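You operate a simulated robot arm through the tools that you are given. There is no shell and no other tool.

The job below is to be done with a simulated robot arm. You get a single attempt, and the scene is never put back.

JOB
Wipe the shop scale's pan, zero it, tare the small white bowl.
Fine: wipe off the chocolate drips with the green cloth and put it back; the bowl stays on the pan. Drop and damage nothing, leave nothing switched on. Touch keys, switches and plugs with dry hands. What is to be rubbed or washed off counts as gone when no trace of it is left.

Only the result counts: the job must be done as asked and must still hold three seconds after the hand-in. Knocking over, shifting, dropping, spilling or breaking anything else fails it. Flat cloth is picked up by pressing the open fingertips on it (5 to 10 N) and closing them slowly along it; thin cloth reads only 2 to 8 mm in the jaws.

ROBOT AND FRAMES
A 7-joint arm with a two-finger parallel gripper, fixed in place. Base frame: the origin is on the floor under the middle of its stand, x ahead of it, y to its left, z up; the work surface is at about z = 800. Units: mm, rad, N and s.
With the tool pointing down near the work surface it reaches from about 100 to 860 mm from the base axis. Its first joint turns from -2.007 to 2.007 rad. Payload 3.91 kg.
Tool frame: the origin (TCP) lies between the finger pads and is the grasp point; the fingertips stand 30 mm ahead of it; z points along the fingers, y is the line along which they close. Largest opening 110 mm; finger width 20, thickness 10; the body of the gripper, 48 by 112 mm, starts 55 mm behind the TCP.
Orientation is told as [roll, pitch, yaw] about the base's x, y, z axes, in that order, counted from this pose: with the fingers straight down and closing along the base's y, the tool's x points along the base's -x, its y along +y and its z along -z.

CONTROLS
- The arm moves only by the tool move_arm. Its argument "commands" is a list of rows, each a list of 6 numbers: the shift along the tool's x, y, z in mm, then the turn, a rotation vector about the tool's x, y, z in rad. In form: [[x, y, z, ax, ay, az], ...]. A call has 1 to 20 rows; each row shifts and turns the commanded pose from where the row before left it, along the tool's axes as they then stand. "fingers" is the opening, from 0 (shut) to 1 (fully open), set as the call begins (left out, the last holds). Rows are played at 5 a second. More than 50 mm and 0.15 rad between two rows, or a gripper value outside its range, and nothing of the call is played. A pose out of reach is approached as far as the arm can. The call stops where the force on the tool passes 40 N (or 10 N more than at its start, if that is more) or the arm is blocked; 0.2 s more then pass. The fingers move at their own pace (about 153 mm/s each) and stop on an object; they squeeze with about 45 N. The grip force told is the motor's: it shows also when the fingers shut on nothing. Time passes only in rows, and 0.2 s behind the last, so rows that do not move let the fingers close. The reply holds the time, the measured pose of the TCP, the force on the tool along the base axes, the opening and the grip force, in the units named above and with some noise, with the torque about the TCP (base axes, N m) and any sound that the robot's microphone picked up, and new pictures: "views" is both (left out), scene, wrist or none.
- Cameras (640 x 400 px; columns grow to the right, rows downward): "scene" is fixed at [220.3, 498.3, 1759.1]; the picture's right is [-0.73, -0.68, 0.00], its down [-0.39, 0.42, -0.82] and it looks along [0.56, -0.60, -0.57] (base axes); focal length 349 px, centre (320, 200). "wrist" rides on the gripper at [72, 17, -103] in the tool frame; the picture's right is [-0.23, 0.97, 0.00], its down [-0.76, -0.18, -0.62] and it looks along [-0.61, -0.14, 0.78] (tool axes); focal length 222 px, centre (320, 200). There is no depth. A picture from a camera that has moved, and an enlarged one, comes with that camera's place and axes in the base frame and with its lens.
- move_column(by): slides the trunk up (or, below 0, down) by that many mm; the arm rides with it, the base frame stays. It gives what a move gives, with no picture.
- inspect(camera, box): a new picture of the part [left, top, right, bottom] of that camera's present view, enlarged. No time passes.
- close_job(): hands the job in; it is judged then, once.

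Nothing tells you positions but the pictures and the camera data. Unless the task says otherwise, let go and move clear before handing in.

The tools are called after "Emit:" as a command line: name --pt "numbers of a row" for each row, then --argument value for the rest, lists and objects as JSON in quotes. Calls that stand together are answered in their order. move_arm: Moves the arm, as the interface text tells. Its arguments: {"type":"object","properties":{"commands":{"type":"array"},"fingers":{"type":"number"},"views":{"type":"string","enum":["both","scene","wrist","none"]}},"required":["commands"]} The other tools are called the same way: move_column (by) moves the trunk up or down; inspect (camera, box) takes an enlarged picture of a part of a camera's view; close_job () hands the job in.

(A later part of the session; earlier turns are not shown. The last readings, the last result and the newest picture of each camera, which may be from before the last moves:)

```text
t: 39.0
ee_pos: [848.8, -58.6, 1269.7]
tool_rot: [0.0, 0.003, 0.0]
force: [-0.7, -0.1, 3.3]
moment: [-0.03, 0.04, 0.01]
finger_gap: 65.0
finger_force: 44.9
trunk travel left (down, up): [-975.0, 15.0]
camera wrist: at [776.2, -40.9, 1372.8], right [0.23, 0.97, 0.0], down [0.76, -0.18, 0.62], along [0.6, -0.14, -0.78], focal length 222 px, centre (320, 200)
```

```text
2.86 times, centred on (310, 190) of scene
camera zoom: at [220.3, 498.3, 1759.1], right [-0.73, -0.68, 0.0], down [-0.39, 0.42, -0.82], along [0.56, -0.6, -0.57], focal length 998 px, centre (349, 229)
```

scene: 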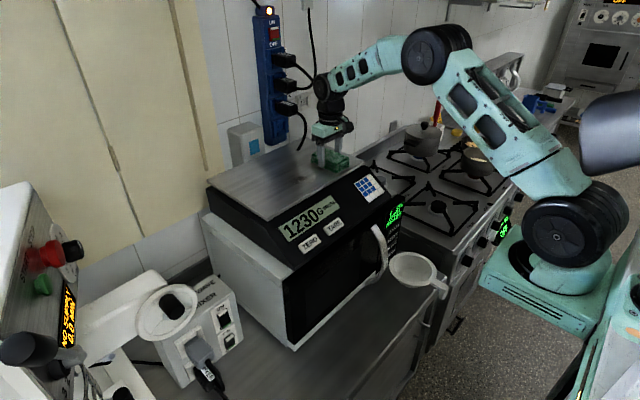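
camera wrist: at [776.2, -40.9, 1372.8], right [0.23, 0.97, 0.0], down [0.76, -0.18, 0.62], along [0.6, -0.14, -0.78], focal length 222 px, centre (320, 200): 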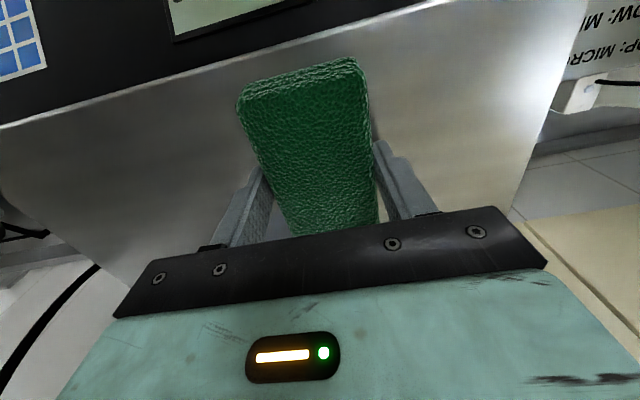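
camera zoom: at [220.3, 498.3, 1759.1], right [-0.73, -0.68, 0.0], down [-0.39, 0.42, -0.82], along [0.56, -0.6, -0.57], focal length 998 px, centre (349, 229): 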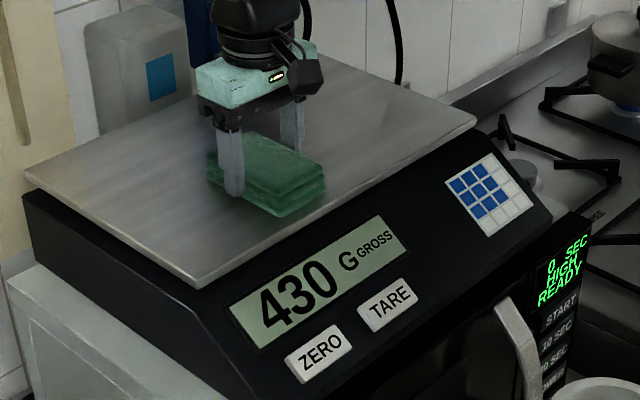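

The stain looks gone. To be sure no faint trace or edge remains, I'll do two more overlapping passes, one a bit further in and one a bit nearer, at slightly more pressure.

Emit:
move_arm --pt "-8 0 0.8 0 0 0" --pt "0 -12 0 0 0 0" --pt "0 -12 0 0 0 0" --pt "0 -12 0 0 0 0" --pt "0 -12 0 0 0 0" --pt "0 -12 0 0 0 0" --pt "0 -12 0 0 0 0" --pt "0 -12 0 0 0 0" --views "none"

Emit:
move_arm --pt "0 -12 0 0 0 0" --pt "0 -12 0 0 0 0" --pt "0 -12 0 0 0 0" --pt "0 -12 0 0 0 0" --pt "0 -12 0 0 0 0" --pt "0 -12 0 0 0 0" --pt "0 -12 0 0 0 0" --views "wrist"

Emit:
inspect --camera "scene" --box '[240, 120, 380, 260]'

```text
t: 40.8
ee_pos: [853.9, -143.2, 1268.9]
tool_rot: [0.0, 0.004, 0.0]
force: [1.0, 4.1, 14.8]
moment: [0.31, -0.11, -0.06]
finger_gap: 65.0
finger_force: 45.0
trunk travel left (down, up): [-975.0, 15.0]
```

```text
t: 42.4
ee_pos: [855.5, -226.3, 1269.1]
tool_rot: [-0.001, 0.001, 0.001]
force: [0.1, 3.9, 11.6]
moment: [0.21, -0.05, -0.04]
finger_gap: 65.0
finger_force: 44.9
trunk travel left (down, up): [-975.0, 15.0]
camera wrist: at [783.0, -208.6, 1372.0], right [0.23, 0.97, 0.0], down [0.76, -0.18, 0.62], along [0.6, -0.14, -0.78], focal length 222 px, centre (320, 200)
```

wrist: 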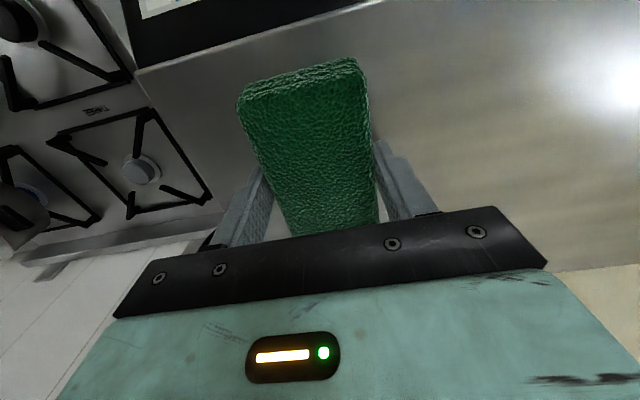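

```text
2.86 times, centred on (310, 190) of scene
camera zoom: at [220.3, 498.3, 1759.1], right [-0.73, -0.68, 0.0], down [-0.39, 0.42, -0.82], along [0.56, -0.6, -0.57], focal length 998 px, centre (349, 229)
```

zoom: 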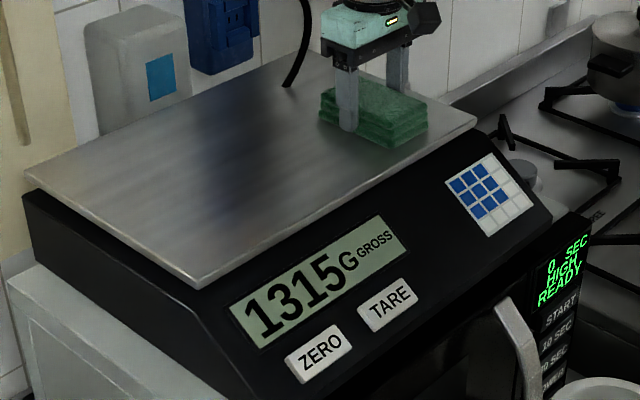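

The pan looks clean from both cameras. One last return pass, nearer the front edge.

Emit:
move_arm --pt "10 0 0 0 0 0" --pt "10 0 0 0 0 0" --pt "0 12 0 0 0 0" --pt "0 12 0 0 0 0" --pt "0 12 0 0 0 0" --pt "0 12 0 0 0 0" --pt "0 12 0 0 0 0" --pt "0 12 0 0 0 0" --pt "0 12 0 0 0 0" --pt "0 12 0 0 0 0" --views "none"

Emit:
move_arm --pt "0 12 0 0 0 0" --pt "0 12 0 0 0 0" --pt "0 12 0 0 0 0" --pt "0 12 0 0 0 0" --pt "0 12 0 0 0 0" --pt "0 12 0 0 0 0" --pt "0 0 -5 0 0 0" --pt "0 0 -20 0 0 0" --pt "0 0 -30 0 0 0" --pt "0 0 -30 0 0 0" --views "both"

Emit:
inspect --camera "scene" --box '[240, 120, 380, 260]'

```text
t: 44.6
ee_pos: [836.1, -127.6, 1268.9]
tool_rot: [-0.001, 0.002, 0.002]
force: [0.3, -2.6, 10.8]
moment: [-0.27, 0.03, 0.08]
finger_gap: 65.1
finger_force: 45.1
trunk travel left (down, up): [-975.0, 15.0]
```

```text
t: 46.8
ee_pos: [836.0, -55.9, 1351.7]
tool_rot: [-0.001, 0.004, 0.0]
force: [-0.4, -0.1, -0.6]
moment: [-0.02, -0.02, 0.0]
finger_gap: 64.9
finger_force: 44.7
trunk travel left (down, up): [-975.0, 15.0]
camera wrist: at [764.2, -40.2, 1455.2], right [0.23, 0.97, 0.0], down [0.76, -0.18, 0.62], along [0.6, -0.14, -0.78], focal length 222 px, centre (320, 200)
```

scene: 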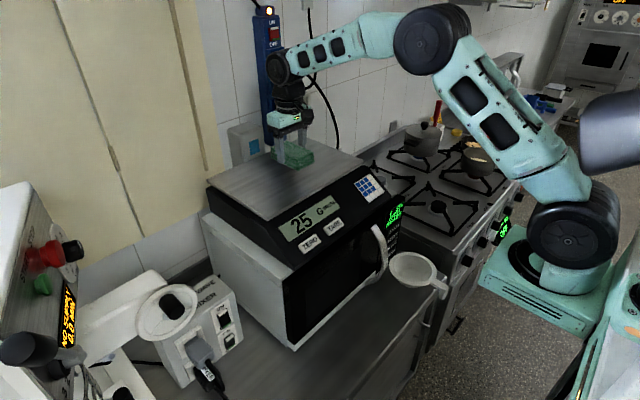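
wrist: 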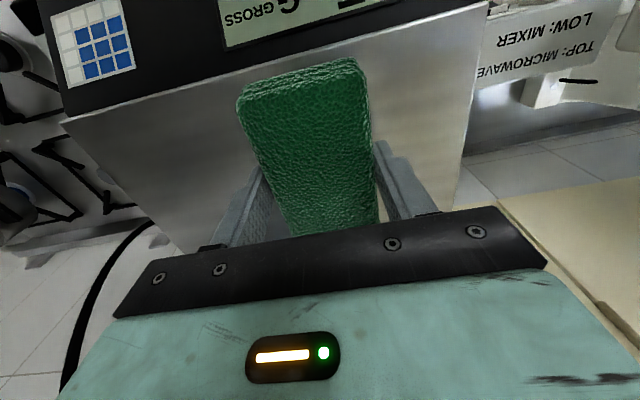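

```text
2.86 times, centred on (310, 190) of scene
camera zoom: at [220.3, 498.3, 1759.1], right [-0.73, -0.68, 0.0], down [-0.39, 0.42, -0.82], along [0.56, -0.6, -0.57], focal length 998 px, centre (349, 229)
```

zoom: 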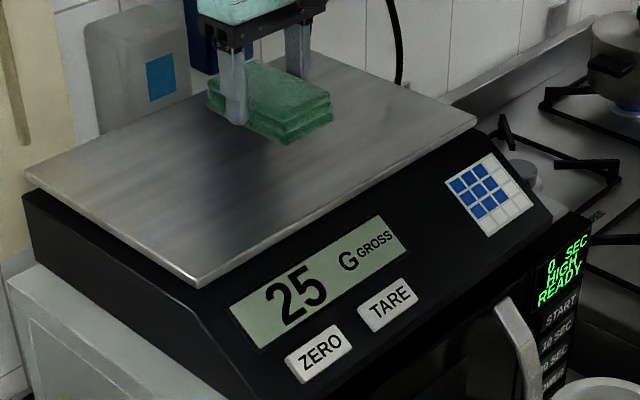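

The pad is lifted and clear of the pan. I'll retreat toward the robot along the same path and check the pan and reading again.

Emit:
move_arm --pt "40 0 0 0 0 0" --pt "40 0 0 0 0 0" --pt "40 0 0 0 0 0" --pt "40 0 0 0 0 0" --pt "40 0 0 0 0 0" --pt "40 0 0 0 0 0" --pt "35 0 0 0 0 0" --views "both"

Emit:
inspect --camera "scene" --box '[200, 120, 400, 260]'

Emit:
inspect --camera "scene" --box '[260, 140, 360, 200]'

```text
t: 48.4
ee_pos: [559.4, -56.0, 1351.9]
tool_rot: [0.0, 0.003, 0.0]
force: [0.3, 0.4, -0.7]
moment: [0.01, 0.02, -0.01]
finger_gap: 65.0
finger_force: 45.5
trunk travel left (down, up): [-975.0, 15.0]
camera wrist: at [487.9, -39.1, 1455.7], right [0.23, 0.97, 0.0], down [0.76, -0.18, 0.62], along [0.6, -0.14, -0.78], focal length 222 px, centre (320, 200)
```

scene: 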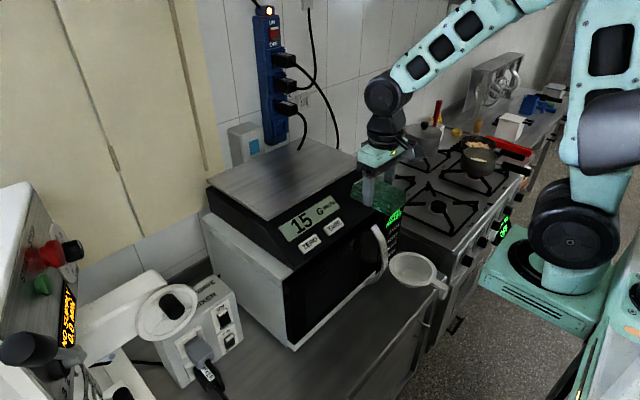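
wrist: 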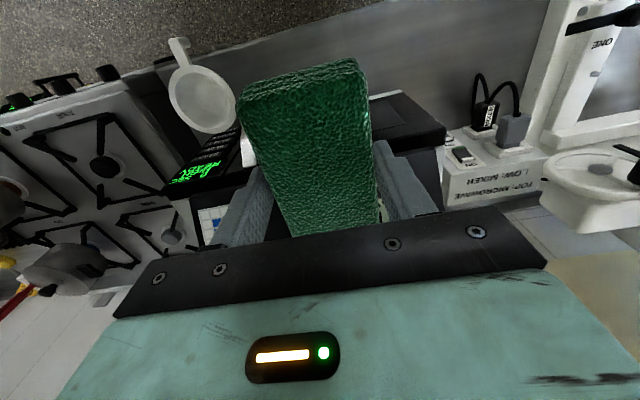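

```text
2.86 times, centred on (300, 190) of scene
camera zoom: at [220.3, 498.3, 1759.1], right [-0.73, -0.68, 0.0], down [-0.39, 0.42, -0.82], along [0.56, -0.6, -0.57], focal length 998 px, centre (377, 229)
```

zoom: 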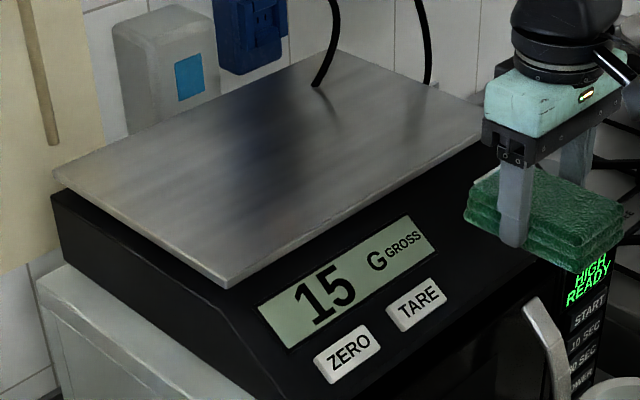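

```text
6.40 times, centred on (310, 170) of scene
camera zoom: at [220.3, 498.3, 1759.1], right [-0.73, -0.68, 0.0], down [-0.39, 0.42, -0.82], along [0.56, -0.6, -0.57], focal length 2235 px, centre (384, 392)
```

zoom: 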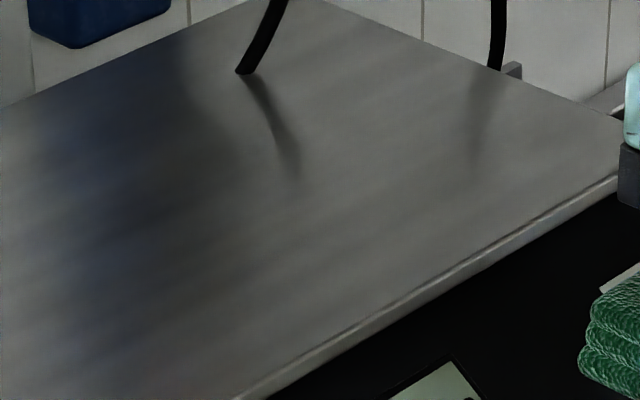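

The pan is spotless; only cable reflections are left, and the reading is back to its 15 g offset. I'll turn the pad to its original heading and lower it back to its place on the counter.

Emit:
move_arm --pt "0 0 0 0 0 0.1428" --pt "0 0 0 0 0 0.1428" --pt "0 0 0 0 0 0.1428" --pt "0 0 0 0 0 0.1428" --pt "0 0 0 0 0 0.1428" --pt "0 0 0 0 0 0.1428" --pt "0 0 0 0 0 0.1428" --pt "0 0 0 0 0 0.1428" --pt "0 0 0 0 0 0.1428" --pt "0 0 0 0 0 0.1428" --pt "0 0 0 0 0 0.1428" --views "none"

Emit:
move_column --by -250

Emit:
move_column --by -200

Emit:
inspect --camera "scene" --box '[0, 0, 640, 400]'

Emit:
inspect --camera "wrist" --box '[0, 0, 640, 400]'

```text
t: 50.8
ee_pos: [560.3, -57.1, 1353.4]
tool_rot: [-0.002, 0.0, -1.571]
force: [-0.3, -0.5, -0.8]
moment: [0.01, -0.01, 0.02]
finger_gap: 65.3
finger_force: 44.8
trunk travel left (down, up): [-975.0, 15.0]
```

```text
t: 53.4
ee_pos: [560.7, -57.7, 1104.8]
tool_rot: [-0.003, -0.001, -1.57]
force: [-0.1, 0.5, -0.1]
moment: [0.01, -0.03, 0.02]
finger_gap: 65.2
finger_force: 45.4
trunk travel left (down, up): [-725.0, 265.0]
```

```text
t: 55.5
ee_pos: [561.5, -57.7, 903.2]
tool_rot: [-0.004, -0.001, -1.571]
force: [0.6, 0.8, -0.3]
moment: [0.02, -0.02, -0.01]
finger_gap: 65.3
finger_force: 45.1
trunk travel left (down, up): [-525.0, 465.0]
```

```text
1.00 times, centred on (320, 200) of scene (not enlarged: the box is as wide or as high as the picture)
camera zoom: at [220.3, 498.3, 1759.1], right [-0.73, -0.68, 0.0], down [-0.39, 0.42, -0.82], along [0.56, -0.6, -0.57], focal length 349 px, centre (320, 200)
```

zoom: 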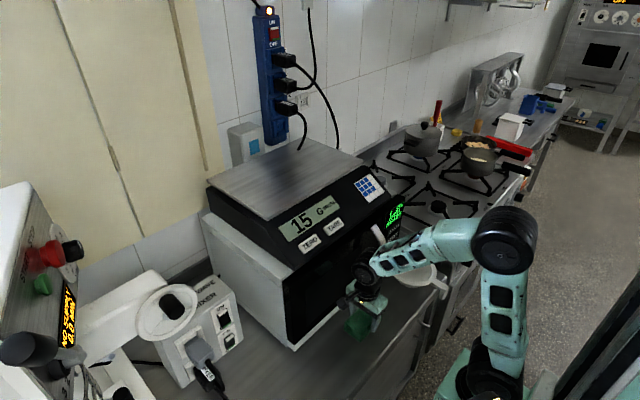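

```text
1.00 times, centred on (320, 200) of wrist (not enlarged: the box is as wide or as high as the picture)
camera zoom: at [578.0, 15.3, 1006.4], right [0.97, -0.23, 0.0], down [-0.18, -0.76, 0.62], along [-0.14, -0.61, -0.78], focal length 222 px, centre (320, 200)
```

zoom: 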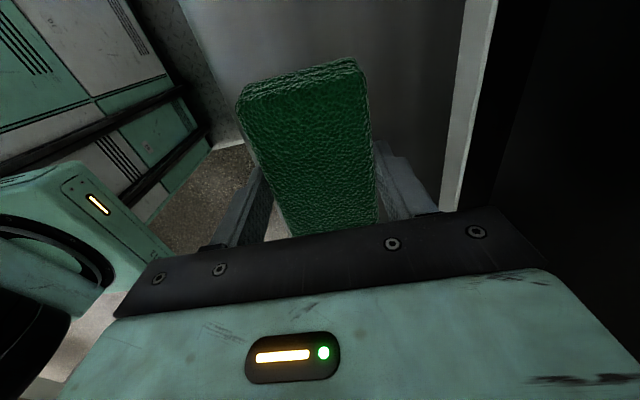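

The pad is over its original spot. I'll lower it to near contact, then step gently until it touches.

Emit:
move_arm --pt "0 0 25 0 0 0" --pt "0 0 22 0 0 0" --pt "0 0 10 0 0 0" --pt "0 0 4 0 0 0" --pt "0 0 0 0 0 0" --views "none"

Emit:
move_arm --pt "0 0 1 0 0 0" --pt "0 0 1 0 0 0" --pt "0 0 1 0 0 0" --pt "0 0 0 0 0 0" --views "none"

```text
t: 56.7
ee_pos: [560.2, -57.6, 842.5]
tool_rot: [-0.003, -0.001, -1.571]
force: [-0.5, -0.7, -0.7]
moment: [-0.04, -0.02, 0.0]
finger_gap: 65.1
finger_force: 45.2
trunk travel left (down, up): [-525.0, 465.0]
```

```text
t: 57.7
ee_pos: [560.1, -59.0, 840.2]
tool_rot: [-0.003, -0.001, -1.568]
force: [-0.3, -0.3, -0.7]
moment: [0.02, -0.01, -0.01]
finger_gap: 65.0
finger_force: 45.1
trunk travel left (down, up): [-525.0, 465.0]
```

Emit:
move_arm --pt "0 0 1 0 0 0" --pt "0 0 1 0 0 0" --pt "0 0 0 0 0 0" --views "none"

Emit:
move_arm --pt "0 0 1 0 0 0" --pt "0 0 0 0 0 0" --views "wrist"

```text
t: 58.5
ee_pos: [561.1, -58.5, 837.2]
tool_rot: [-0.004, -0.001, -1.57]
force: [0.4, 0.1, -0.1]
moment: [-0.01, 0.03, -0.02]
finger_gap: 64.7
finger_force: 45.4
trunk travel left (down, up): [-525.0, 465.0]
```

```text
t: 59.1
ee_pos: [560.6, -58.1, 837.2]
tool_rot: [-0.003, 0.0, -1.571]
force: [-2.3, -0.7, 12.8]
moment: [0.43, -0.1, 0.01]
finger_gap: 65.0
finger_force: 44.7
trunk travel left (down, up): [-525.0, 465.0]
camera wrist: at [578.2, 14.9, 940.4], right [0.97, -0.23, 0.0], down [-0.18, -0.76, 0.62], along [-0.14, -0.61, -0.78], focal length 222 px, centre (320, 200)
```

wrist: 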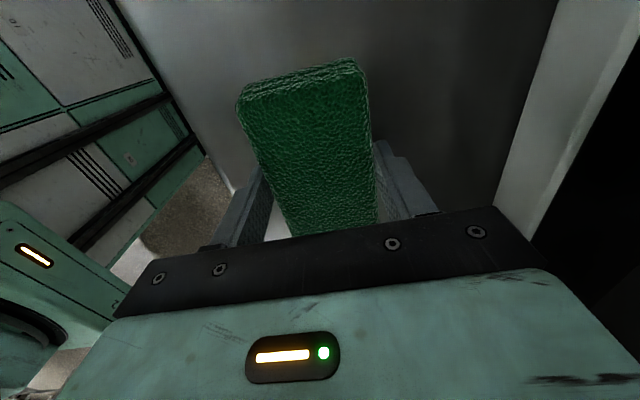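

The pad is resting on the counter. I'll ease the pressure a touch and open the fingers gradually.

Emit:
move_arm --pt "0 0 -0.6 0 0 0" --pt "0 0 0 0 0 0" --fingers 0.45 --views "none"

Emit:
move_arm --pt "0 0 0 0 0 0" --pt "0 0 0 0 0 0" --fingers 0.66 --views "none"

Emit:
move_arm --pt "0 0 0 0 0 0" --pt "0 0 0 0 0 0" --fingers 0.9 --views "wrist"

```text
t: 59.7
ee_pos: [560.4, -57.0, 837.2]
tool_rot: [-0.002, 0.0, -1.57]
force: [4.1, 0.2, 6.4]
moment: [0.24, -0.35, -0.13]
finger_gap: 64.9
finger_force: 44.8
trunk travel left (down, up): [-525.0, 465.0]
```

```text
t: 60.3
ee_pos: [560.7, -57.4, 837.9]
tool_rot: [-0.003, 0.0, -1.57]
force: [0.2, 0.5, -0.4]
moment: [0.01, 0.03, 0.01]
finger_gap: 72.7
finger_force: 0.1
trunk travel left (down, up): [-525.0, 465.0]
```

```text
t: 60.9
ee_pos: [560.9, -57.9, 836.7]
tool_rot: [-0.003, 0.0, -1.571]
force: [0.1, 0.5, -0.8]
moment: [0.0, 0.0, -0.02]
finger_gap: 98.7
finger_force: 0.1
trunk travel left (down, up): [-525.0, 465.0]
camera wrist: at [577.7, 14.9, 940.3], right [0.97, -0.23, 0.0], down [-0.18, -0.76, 0.62], along [-0.14, -0.61, -0.78], focal length 222 px, centre (320, 200)
```

wrist: 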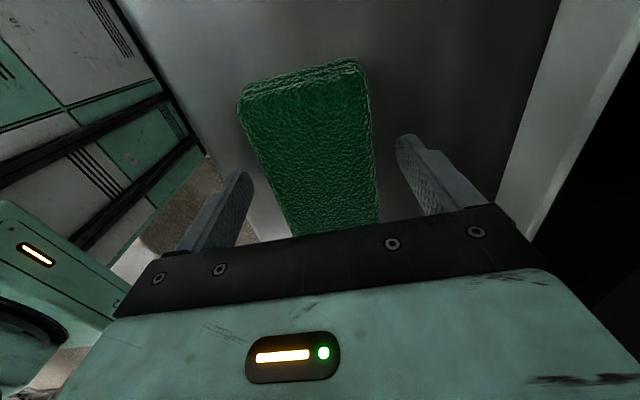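

The cloth is released and free between the fingers. I'll rise straight up and check it against its original place.

Emit:
move_arm --pt "0 0 -15 0 0 0" --pt "0 0 -30 0 0 0" --pt "0 0 -40 0 0 0" --pt "0 0 -40 0 0 0" --pt "0 0 -40 0 0 0" --fingers 0.9 --views "both"

Emit:
inspect --camera "scene" --box '[300, 230, 460, 370]'

```text
t: 62.1
ee_pos: [561.7, -56.3, 1001.8]
tool_rot: [-0.003, -0.001, -1.571]
force: [1.1, -0.3, -0.3]
moment: [-0.01, 0.06, 0.01]
finger_gap: 99.0
finger_force: 0.1
trunk travel left (down, up): [-525.0, 465.0]
camera wrist: at [578.9, 16.5, 1104.2], right [0.97, -0.23, 0.0], down [-0.18, -0.76, 0.62], along [-0.14, -0.61, -0.78], focal length 222 px, centre (320, 200)
```

scene: 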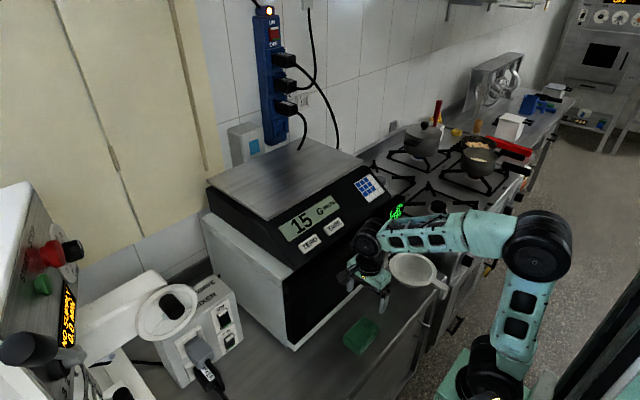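
wrist: 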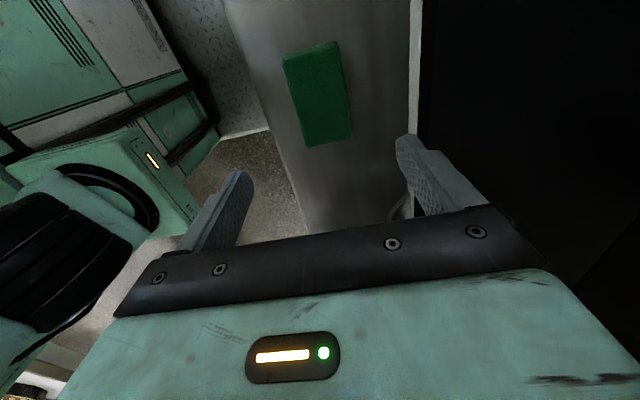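

```text
2.86 times, centred on (380, 300) of scene
camera zoom: at [220.3, 498.3, 1759.1], right [-0.73, -0.68, 0.0], down [-0.39, 0.42, -0.82], along [0.56, -0.6, -0.57], focal length 998 px, centre (149, -86)
```

zoom: 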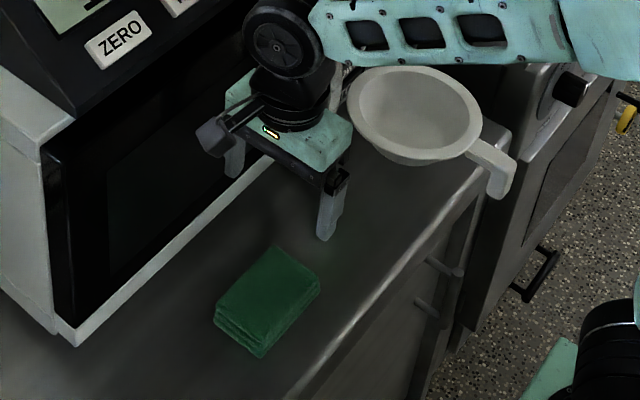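

The cloth is back in its place. Before pressing any key, I'll check the fingertips for moisture or chocolate.

Emit:
inspect --camera "wrist" --box '[170, 120, 500, 260]'

Emit:
inspect --camera "scene" --box '[330, 230, 430, 360]'

Emit:
inspect --camera "wrist" --box '[260, 20, 380, 160]'

```text
1.94 times, centred on (335, 190) of wrist
camera zoom: at [578.9, 16.5, 1104.2], right [0.97, -0.23, 0.0], down [-0.18, -0.76, 0.62], along [-0.14, -0.61, -0.78], focal length 431 px, centre (291, 219)
```

zoom: 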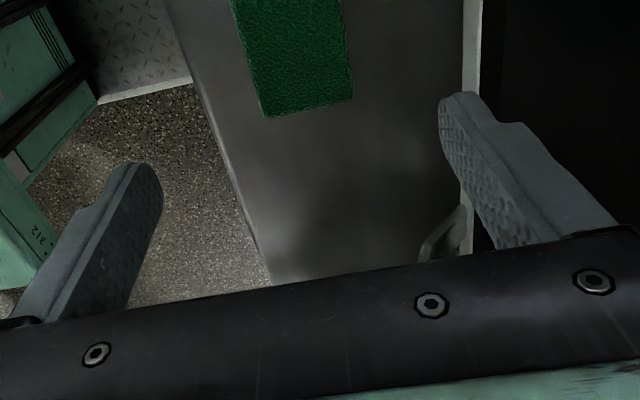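

```text
3.08 times, centred on (380, 295) of scene
camera zoom: at [220.3, 498.3, 1759.1], right [-0.73, -0.68, 0.0], down [-0.39, 0.42, -0.82], along [0.56, -0.6, -0.57], focal length 1074 px, centre (135, -92)
```

zoom: 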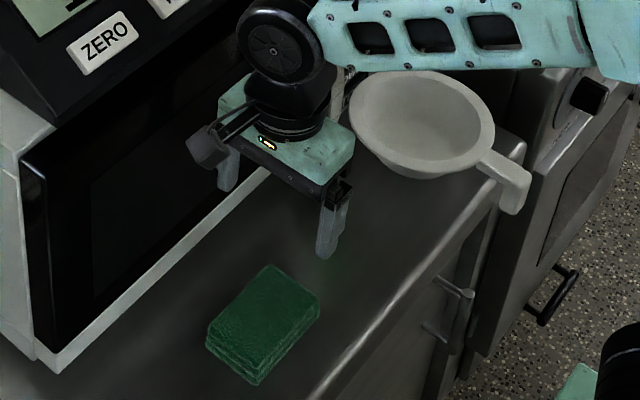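

```text
2.86 times, centred on (320, 90) of wrist
camera zoom: at [578.9, 16.5, 1104.2], right [0.97, -0.23, 0.0], down [-0.18, -0.76, 0.62], along [-0.14, -0.61, -0.78], focal length 635 px, centre (320, 514)
```

zoom: 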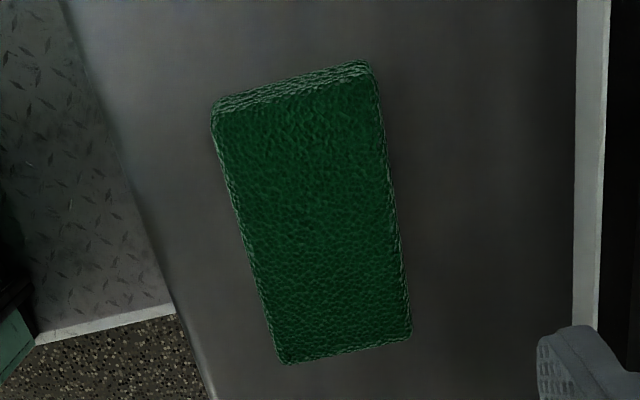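

The fingers are dry and clean, and the cloth lies flat. Next is the ZERO key with the pan empty, so I'll raise the trunk, return to yaw 0 and close the fingers.

Emit:
move_column --by 310

Emit:
move_arm --pt "0 0 0 0 0 -0.1428" --pt "0 0 0 0 0 -0.1428" --pt "0 0 0 0 0 -0.1428" --pt "0 0 0 0 0 -0.1428" --pt "0 0 0 0 0 -0.1428" --pt "0 0 0 0 0 -0.1428" --pt "0 0 0 0 0 -0.1428" --pt "0 0 0 0 0 -0.1428" --pt "0 0 0 0 0 -0.1428" --pt "0 0 0 0 0 -0.1428" --pt "0 0 0 0 0 -0.1428" --pt "-30 42 0 0 0 0" --pt "-30 40 0 0 0 0" --fingers 0 --views "both"

```text
t: 65.2
ee_pos: [561.8, -57.3, 1309.7]
tool_rot: [-0.004, 0.001, -1.569]
force: [0.7, -0.3, 0.1]
moment: [0.01, -0.02, 0.04]
finger_gap: 98.9
finger_force: 0.1
trunk travel left (down, up): [-835.0, 155.0]
```

```text
refused: row 12 steps farther than a row can; nothing moved
```

Emit:
move_arm --pt "0 0 0 0 0 -0.1428" --pt "0 0 0 0 0 -0.1428" --pt "0 0 0 0 0 -0.1428" --pt "0 0 0 0 0 -0.1428" --pt "0 0 0 0 0 -0.1428" --pt "0 0 0 0 0 -0.1428" --pt "0 0 0 0 0 -0.1428" --pt "0 0 0 0 0 -0.1428" --pt "0 0 0 0 0 -0.1428" --pt "0 0 0 0 0 -0.1428" --pt "0 0 0 0 0 -0.1428" --pt "-20 28 0 0 0 0" --pt "-20 28 0 0 0 0" --pt "-20 28 0 0 0 0" --pt "0 0 0 0 -0.14 0" --pt "0 0 0 0 -0.14 0" --fingers 0 --views "both"

```text
t: 68.6
ee_pos: [621.9, 28.0, 1311.6]
tool_rot: [0.001, -0.28, -0.002]
force: [0.1, 0.0, 0.1]
moment: [-0.02, 0.04, 0.01]
finger_gap: 0.0
finger_force: 37.1
trunk travel left (down, up): [-835.0, 155.0]
camera wrist: at [524.3, 45.7, 1390.8], right [0.22, 0.97, 0.06], down [0.56, -0.18, 0.81], along [0.8, -0.14, -0.59], focal length 222 px, centre (320, 200)
```

scene: 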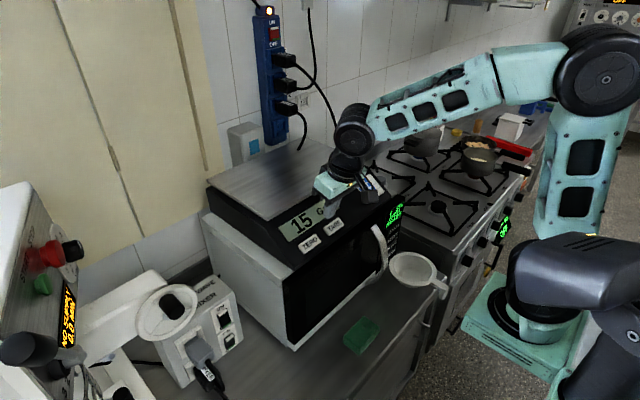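
wrist: 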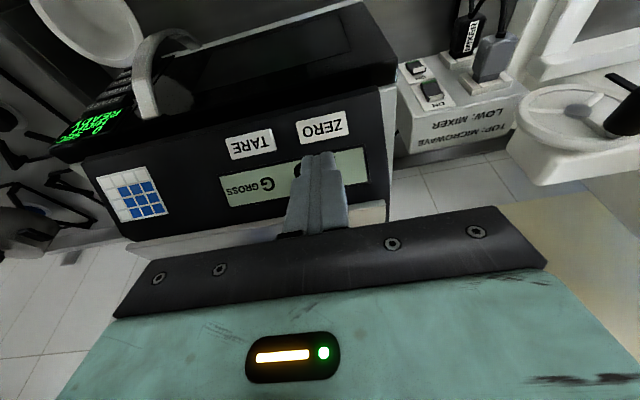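

The wrist view confirms the ZERO key at about (696, 28, 1160) on a gently sloped panel. I'll move the closed fingertips to hover about 30 mm over it.

Emit:
move_arm --pt "-10 0 35 0 0 0" --pt "-10 0 35 0 0 0" --pt "-9.5 0 30 0 0 0" --pt "0 0 0 0 0 0" --fingers 0 --views "both"

Emit:
inspect --camera "scene" --box '[260, 160, 400, 270]'

```text
t: 69.6
ee_pos: [677.9, 26.6, 1223.7]
tool_rot: [-0.001, -0.278, -0.001]
force: [0.6, -0.3, 0.2]
moment: [-0.02, 0.01, 0.02]
finger_gap: 0.0
finger_force: 37.9
trunk travel left (down, up): [-835.0, 155.0]
camera wrist: at [579.8, 44.9, 1303.3], right [0.22, 0.97, 0.06], down [0.56, -0.18, 0.81], along [0.8, -0.14, -0.59], focal length 222 px, centre (320, 200)
```

scene: 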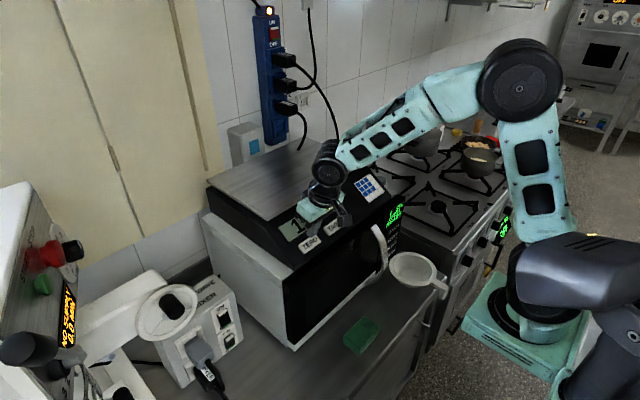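
wrist: 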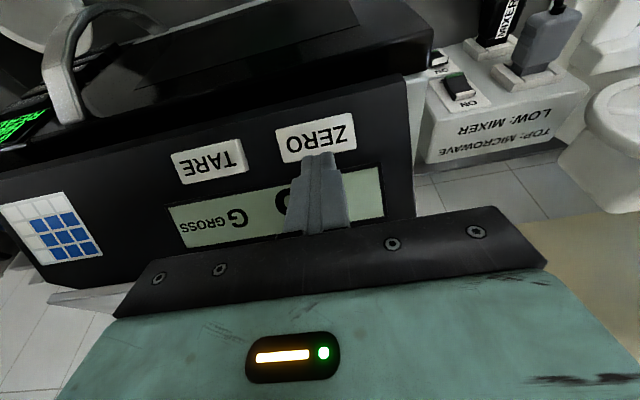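

```text
3.64 times, centred on (330, 215) of scene
camera zoom: at [220.3, 498.3, 1759.1], right [-0.73, -0.68, 0.0], down [-0.39, 0.42, -0.82], along [0.56, -0.6, -0.57], focal length 1270 px, centre (284, 146)
```

zoom: 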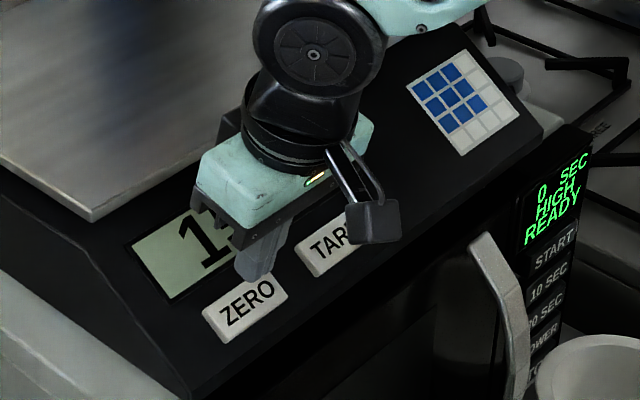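

The fingertips line up with ZERO. I'll advance along the tool axis, then press slowly with a light force.

Emit:
move_arm --pt "0 0 15 0 0 0" --pt "0 0 10 0 0 0" --pt "0 0 3 0 0 0" --pt "0 0 0 0 0 0" --fingers 0 --views "none"

Emit:
inspect --camera "scene" --box '[260, 160, 400, 270]'

```text
t: 70.6
ee_pos: [685.3, 27.6, 1195.6]
tool_rot: [0.001, -0.278, -0.001]
force: [-0.2, 0.0, 0.2]
moment: [-0.02, 0.02, 0.03]
finger_gap: 0.1
finger_force: 37.4
trunk travel left (down, up): [-835.0, 155.0]
```

```text
3.64 times, centred on (330, 215) of scene
camera zoom: at [220.3, 498.3, 1759.1], right [-0.73, -0.68, 0.0], down [-0.39, 0.42, -0.82], along [0.56, -0.6, -0.57], focal length 1270 px, centre (284, 146)
```

zoom: 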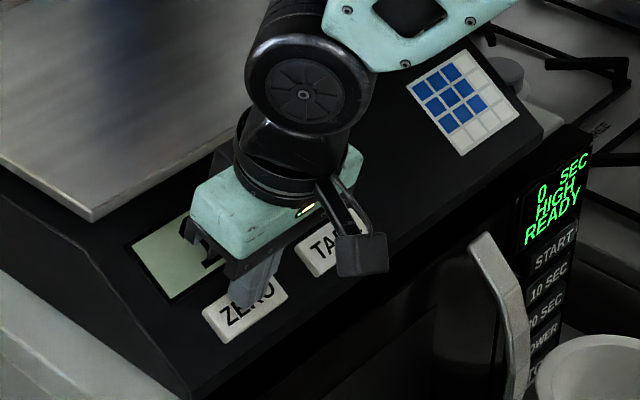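

I'm just above the key and will advance in 1.5 mm steps.

Emit:
move_arm --pt "0 0 1.5 0 0 0" --pt "0 0 1.5 0 0 0" --pt "0 0 1.5 0 0 0" --fingers 0 --views "none"

Emit:
move_arm --pt "0 0 1 0 0 0" --pt "0 0 1 0 0 0" --fingers 0 --views "none"

Emit:
inspect --camera "scene" --box '[260, 160, 400, 270]'

```text
t: 71.4
ee_pos: [686.6, 27.2, 1191.8]
tool_rot: [0.001, -0.277, 0.001]
force: [-1.2, 0.3, 2.9]
moment: [0.0, -0.04, -0.01]
finger_gap: 0.0
finger_force: 37.8
trunk travel left (down, up): [-835.0, 155.0]
heard: click
```

```text
t: 72.0
ee_pos: [685.7, 26.8, 1190.0]
tool_rot: [0.0, -0.278, -0.001]
force: [-2.2, -0.9, 7.4]
moment: [-0.04, -0.09, -0.03]
finger_gap: 0.1
finger_force: 37.4
trunk travel left (down, up): [-835.0, 155.0]
```

```text
3.64 times, centred on (330, 215) of scene
camera zoom: at [220.3, 498.3, 1759.1], right [-0.73, -0.68, 0.0], down [-0.39, 0.42, -0.82], along [0.56, -0.6, -0.57], focal length 1270 px, centre (284, 146)
```

zoom: 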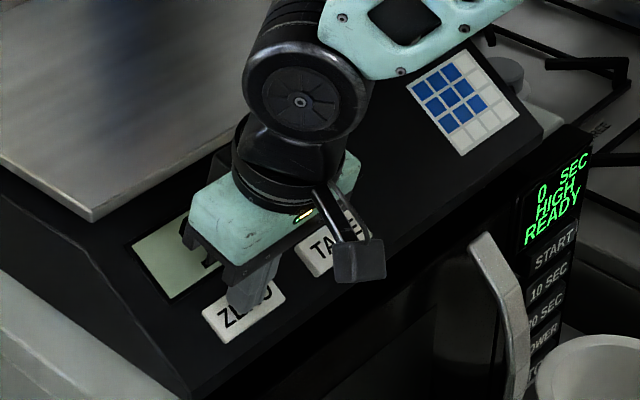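

A click was heard, so the key registered. I'll back straight out along the tool axis and read the display.

Emit:
move_arm --pt "0 0 -10 0 0 0" --pt "0 0 -25 0 0 0" --pt "0 0 -40 0 0 0" --pt "30 0 -30 0 0 0" --fingers 0 --views "both"

Emit:
inspect --camera "scene" --box '[200, 120, 400, 260]'

```text
t: 73.0
ee_pos: [632.3, 27.9, 1282.4]
tool_rot: [0.001, -0.275, 0.001]
force: [-0.1, 0.7, -1.1]
moment: [-0.01, 0.01, 0.0]
finger_gap: 0.1
finger_force: 37.4
trunk travel left (down, up): [-835.0, 155.0]
camera wrist: at [534.2, 44.8, 1361.4], right [0.22, 0.97, 0.06], down [0.56, -0.18, 0.81], along [0.8, -0.14, -0.59], focal length 222 px, centre (320, 200)
```

scene: 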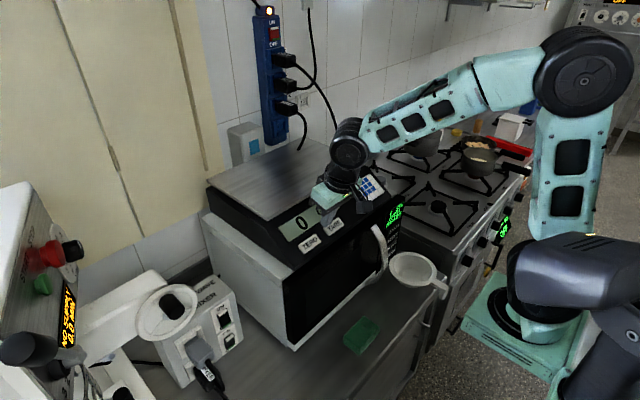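
wrist: 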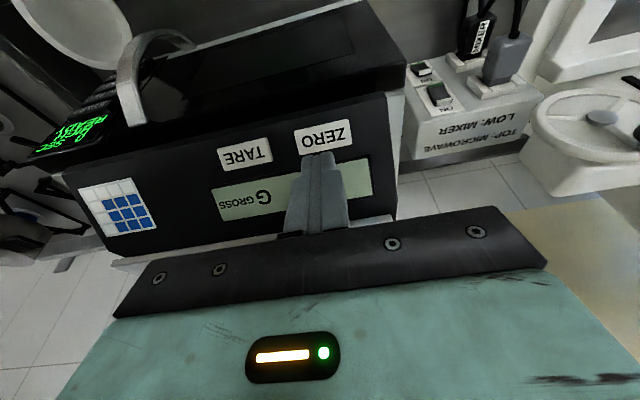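

```text
2.86 times, centred on (300, 190) of scene
camera zoom: at [220.3, 498.3, 1759.1], right [-0.73, -0.68, 0.0], down [-0.39, 0.42, -0.82], along [0.56, -0.6, -0.57], focal length 998 px, centre (377, 229)
```

zoom: 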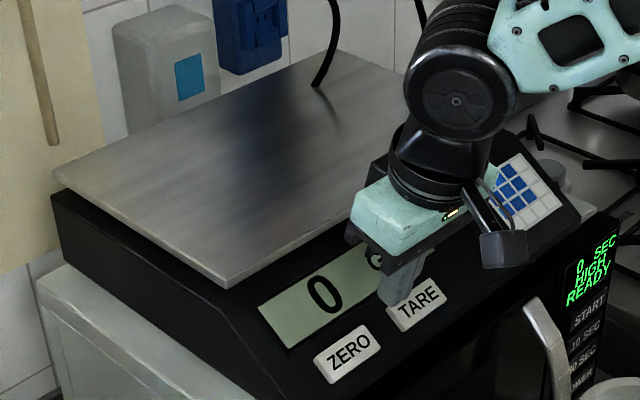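

ZERO worked: the display shows 0. Now for the bowl, I'll straighten the tool, back off and come down to a viewing position beside it.

Emit:
move_arm --pt "0 0 -10 0 0.14 0" --pt "0 0 0 0 0.138 0" --pt "40 -20 0 0 0 0" --pt "40 -25 0 0 0 0" --pt "20 -40 0 0 0 0" --pt "0 -45 0 0 0 0" --pt "0 -45 0 0 0 0" --pt "0 -45 0 0 0 0" --fingers 0.5 --views "none"

Emit:
move_column --by -270

Emit:
inspect --camera "wrist" --box '[0, 0, 640, 400]'

Emit:
inspect --camera "scene" --box '[0, 0, 640, 400]'

```text
t: 74.8
ee_pos: [528.7, -193.9, 1293.8]
tool_rot: [-0.002, -0.001, 0.001]
force: [0.5, -0.1, 0.1]
moment: [-0.03, -0.01, 0.0]
finger_gap: 54.9
finger_force: 0.1
trunk travel left (down, up): [-835.0, 155.0]
```

```text
t: 77.6
ee_pos: [528.6, -192.7, 1023.9]
tool_rot: [-0.001, 0.001, 0.001]
force: [0.5, -0.3, -0.2]
moment: [0.02, 0.02, -0.02]
finger_gap: 54.9
finger_force: 0.0
trunk travel left (down, up): [-565.0, 425.0]
```

```text
1.00 times, centred on (320, 200) of wrist (not enlarged: the box is as wide or as high as the picture)
camera zoom: at [455.8, -176.6, 1127.4], right [0.23, 0.97, 0.0], down [0.76, -0.18, 0.62], along [0.61, -0.14, -0.78], focal length 222 px, centre (320, 200)
```

zoom: 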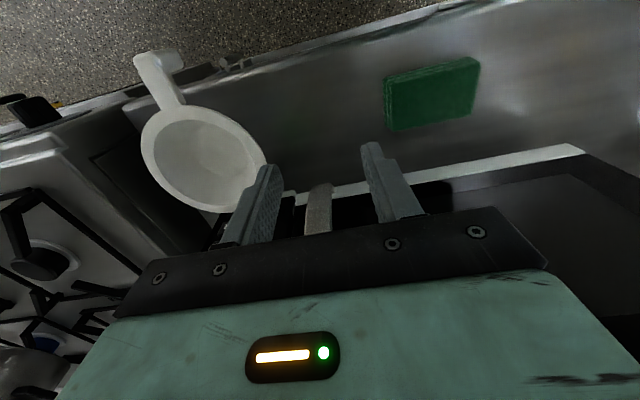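

```text
1.00 times, centred on (320, 200) of scene (not enlarged: the box is as wide or as high as the picture)
camera zoom: at [220.3, 498.3, 1759.1], right [-0.73, -0.68, 0.0], down [-0.39, 0.42, -0.82], along [0.56, -0.6, -0.57], focal length 349 px, centre (320, 200)
```

zoom: 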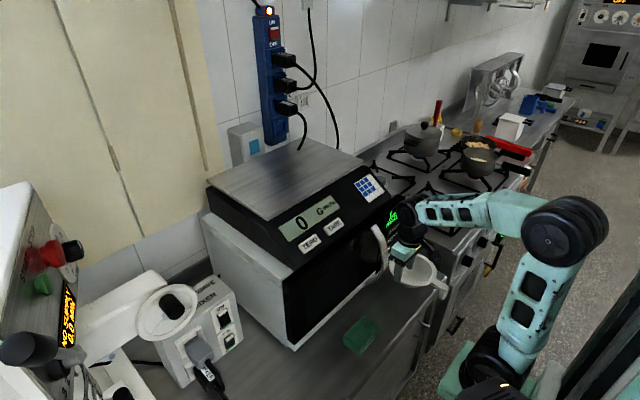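

I have a view of the bowl from here and will zoom in to see its wall, handle and surroundings.

Emit:
inspect --camera "wrist" --box '[120, 30, 360, 240]'

Emit:
inspect --camera "scene" --box '[370, 190, 470, 310]'

```text
1.90 times, centred on (240, 135) of wrist
camera zoom: at [455.8, -176.6, 1127.4], right [0.23, 0.97, 0.0], down [0.76, -0.18, 0.62], along [0.61, -0.14, -0.78], focal length 423 px, centre (472, 324)
```

zoom: 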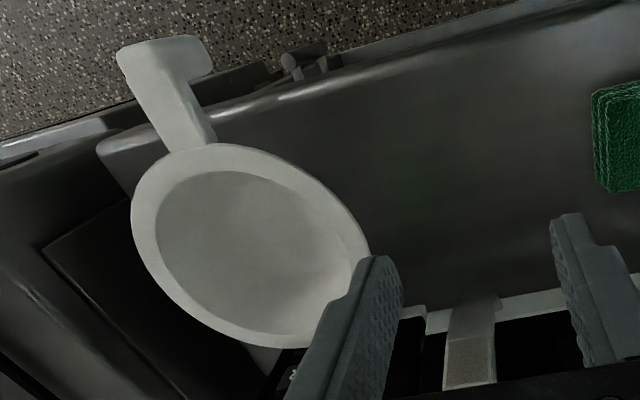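

```text
3.33 times, centred on (420, 250) of scene
camera zoom: at [220.3, 498.3, 1759.1], right [-0.73, -0.68, 0.0], down [-0.39, 0.42, -0.82], along [0.56, -0.6, -0.57], focal length 1164 px, centre (-13, 33)
```

zoom: 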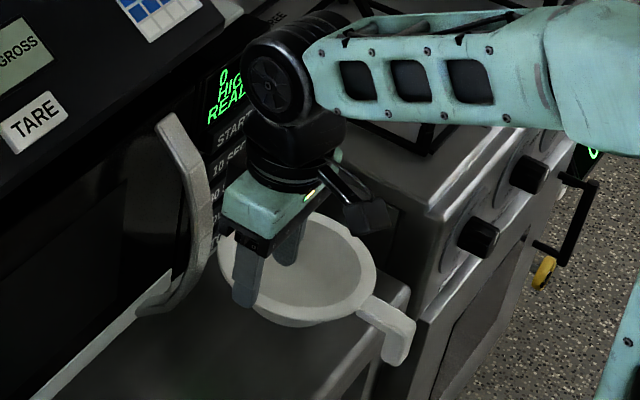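

The bowl measures about 84 mm in outer rim radius, with its centre near (575, -363), rim at z of about 858 and base radius about 44 mm. The wall therefore slopes about 30–35°, so I'll tilt the tool to match and look at the profile.

Emit:
move_arm --pt "-22 10 0 0 0 0" --pt "-22 12 0 0 0 0" --pt "0 0 0 0.13 0 0" --pt "0 0 0 0.13 0 0" --pt "0 0 0 0.13 0 0" --pt "0 0 0 0.13 0 0" --pt "0 0 0 0 0 0" --fingers 0.5 --views "both"

Emit:
inspect --camera "wrist" --box '[120, 30, 420, 240]'

```text
t: 79.2
ee_pos: [572.0, -171.8, 1024.6]
tool_rot: [-0.522, 0.004, 0.0]
force: [0.0, -0.5, -0.3]
moment: [-0.01, 0.04, 0.0]
finger_gap: 55.2
finger_force: 0.1
trunk travel left (down, up): [-565.0, 425.0]
camera wrist: at [500.1, -105.4, 1105.4], right [0.23, 0.84, -0.49], down [0.76, 0.16, 0.63], along [0.61, -0.51, -0.61], focal length 222 px, centre (320, 200)
```

scene: 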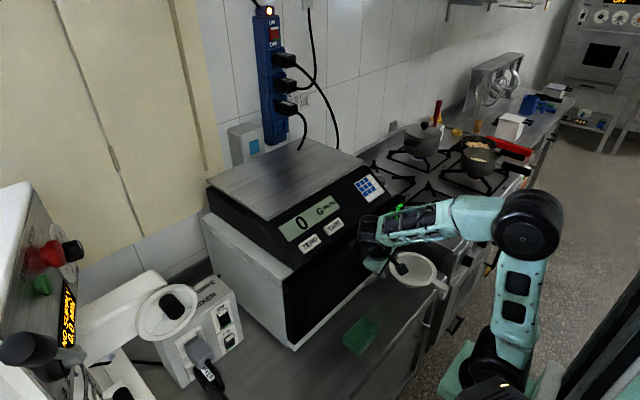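
wrist: 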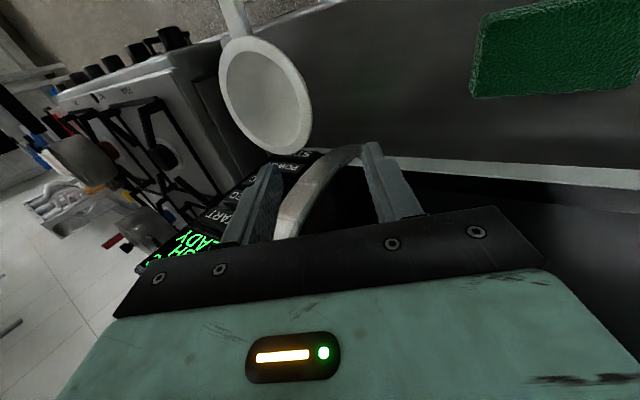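

```text
1.90 times, centred on (270, 135) of wrist
camera zoom: at [500.1, -105.4, 1105.4], right [0.23, 0.84, -0.49], down [0.76, 0.16, 0.63], along [0.61, -0.51, -0.61], focal length 423 px, centre (415, 324)
```

zoom: 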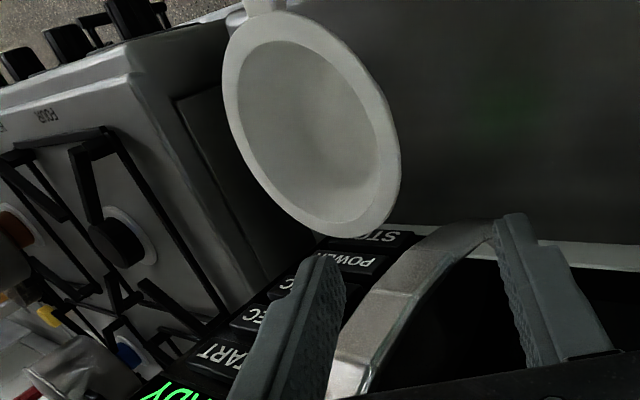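

The microwave handle hangs close on the +y side of the bowl. I'll grip the rim from the (−x, +y) side at yaw +45° instead, which keeps the wrist clear of it. First I'll untilt, move back, turn and re-tilt while still high.

Emit:
move_arm --pt "0 0 0 -0.13 0 0" --pt "0 0 0 -0.13 0 0" --pt "0 0 0 -0.13 0 0" --pt "0 0 0 -0.13 0 0" --pt "30 -20 0 0 0 0" --pt "30 -30 0 0 0 0" --pt "25 -35 0 0 0 0" --pt "0 0 0 0 0 -0.131" --pt "0 0 0 0 0 -0.131" --pt "0 0 0 0 0 -0.131" --pt "0 0 0 0 0 -0.131" --pt "0 0 0 0 0 -0.131" --pt "0 0 0 0 0 -0.131" --pt "0 0 0 0.14 0 0" --pt "0 0 0 0.14 0 0" --pt "0 0 0 0.14 0 0" --pt "0 0 0 0.14 0 0" --fingers 0.5 --views "both"

```text
t: 82.8
ee_pos: [499.1, -266.7, 1005.9]
tool_rot: [-0.561, -0.001, 0.785]
force: [0.1, 0.0, 0.5]
moment: [0.0, 0.0, -0.05]
finger_gap: 54.9
finger_force: 0.0
out of reach, approached as far as the arm can: row 17
trunk travel left (down, up): [-565.0, 425.0]
camera wrist: at [399.6, -268.5, 1084.9], right [-0.42, 0.74, -0.52], down [0.41, 0.67, 0.62], along [0.81, 0.05, -0.59], focal length 222 px, centre (320, 200)
```

scene: 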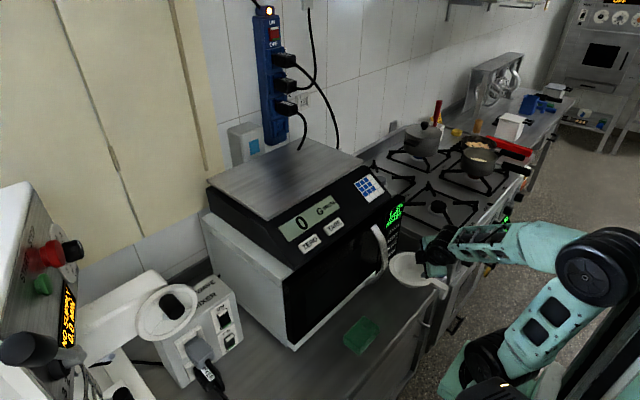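
wrist: 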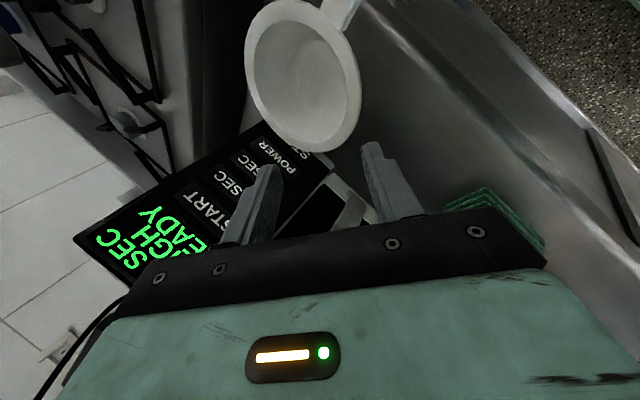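

That tilt at yaw 45° is right at a joint limit. I'll back out and use a smaller yaw of about 22°, which still clears the microwave handle with more joint margin.

Emit:
move_arm --pt "0 0 0 -0.14 0 0" --pt "0 0 0 -0.14 0 0" --pt "0 0 0 -0.14 0 0" --pt "0 0 0 -0.14 0 0" --pt "0 0 0 0 0 0.131" --pt "0 0 0 0 0 0.131" --pt "0 0 0 0 0 0.131" --pt "0 0 0 0 0 0" --fingers 0.5 --views "none"

```text
t: 84.6
ee_pos: [499.6, -266.9, 1006.9]
tool_rot: [0.001, 0.001, 0.394]
force: [0.2, -0.3, -0.8]
moment: [-0.01, 0.01, -0.02]
finger_gap: 55.0
finger_force: 0.0
trunk travel left (down, up): [-565.0, 425.0]
```

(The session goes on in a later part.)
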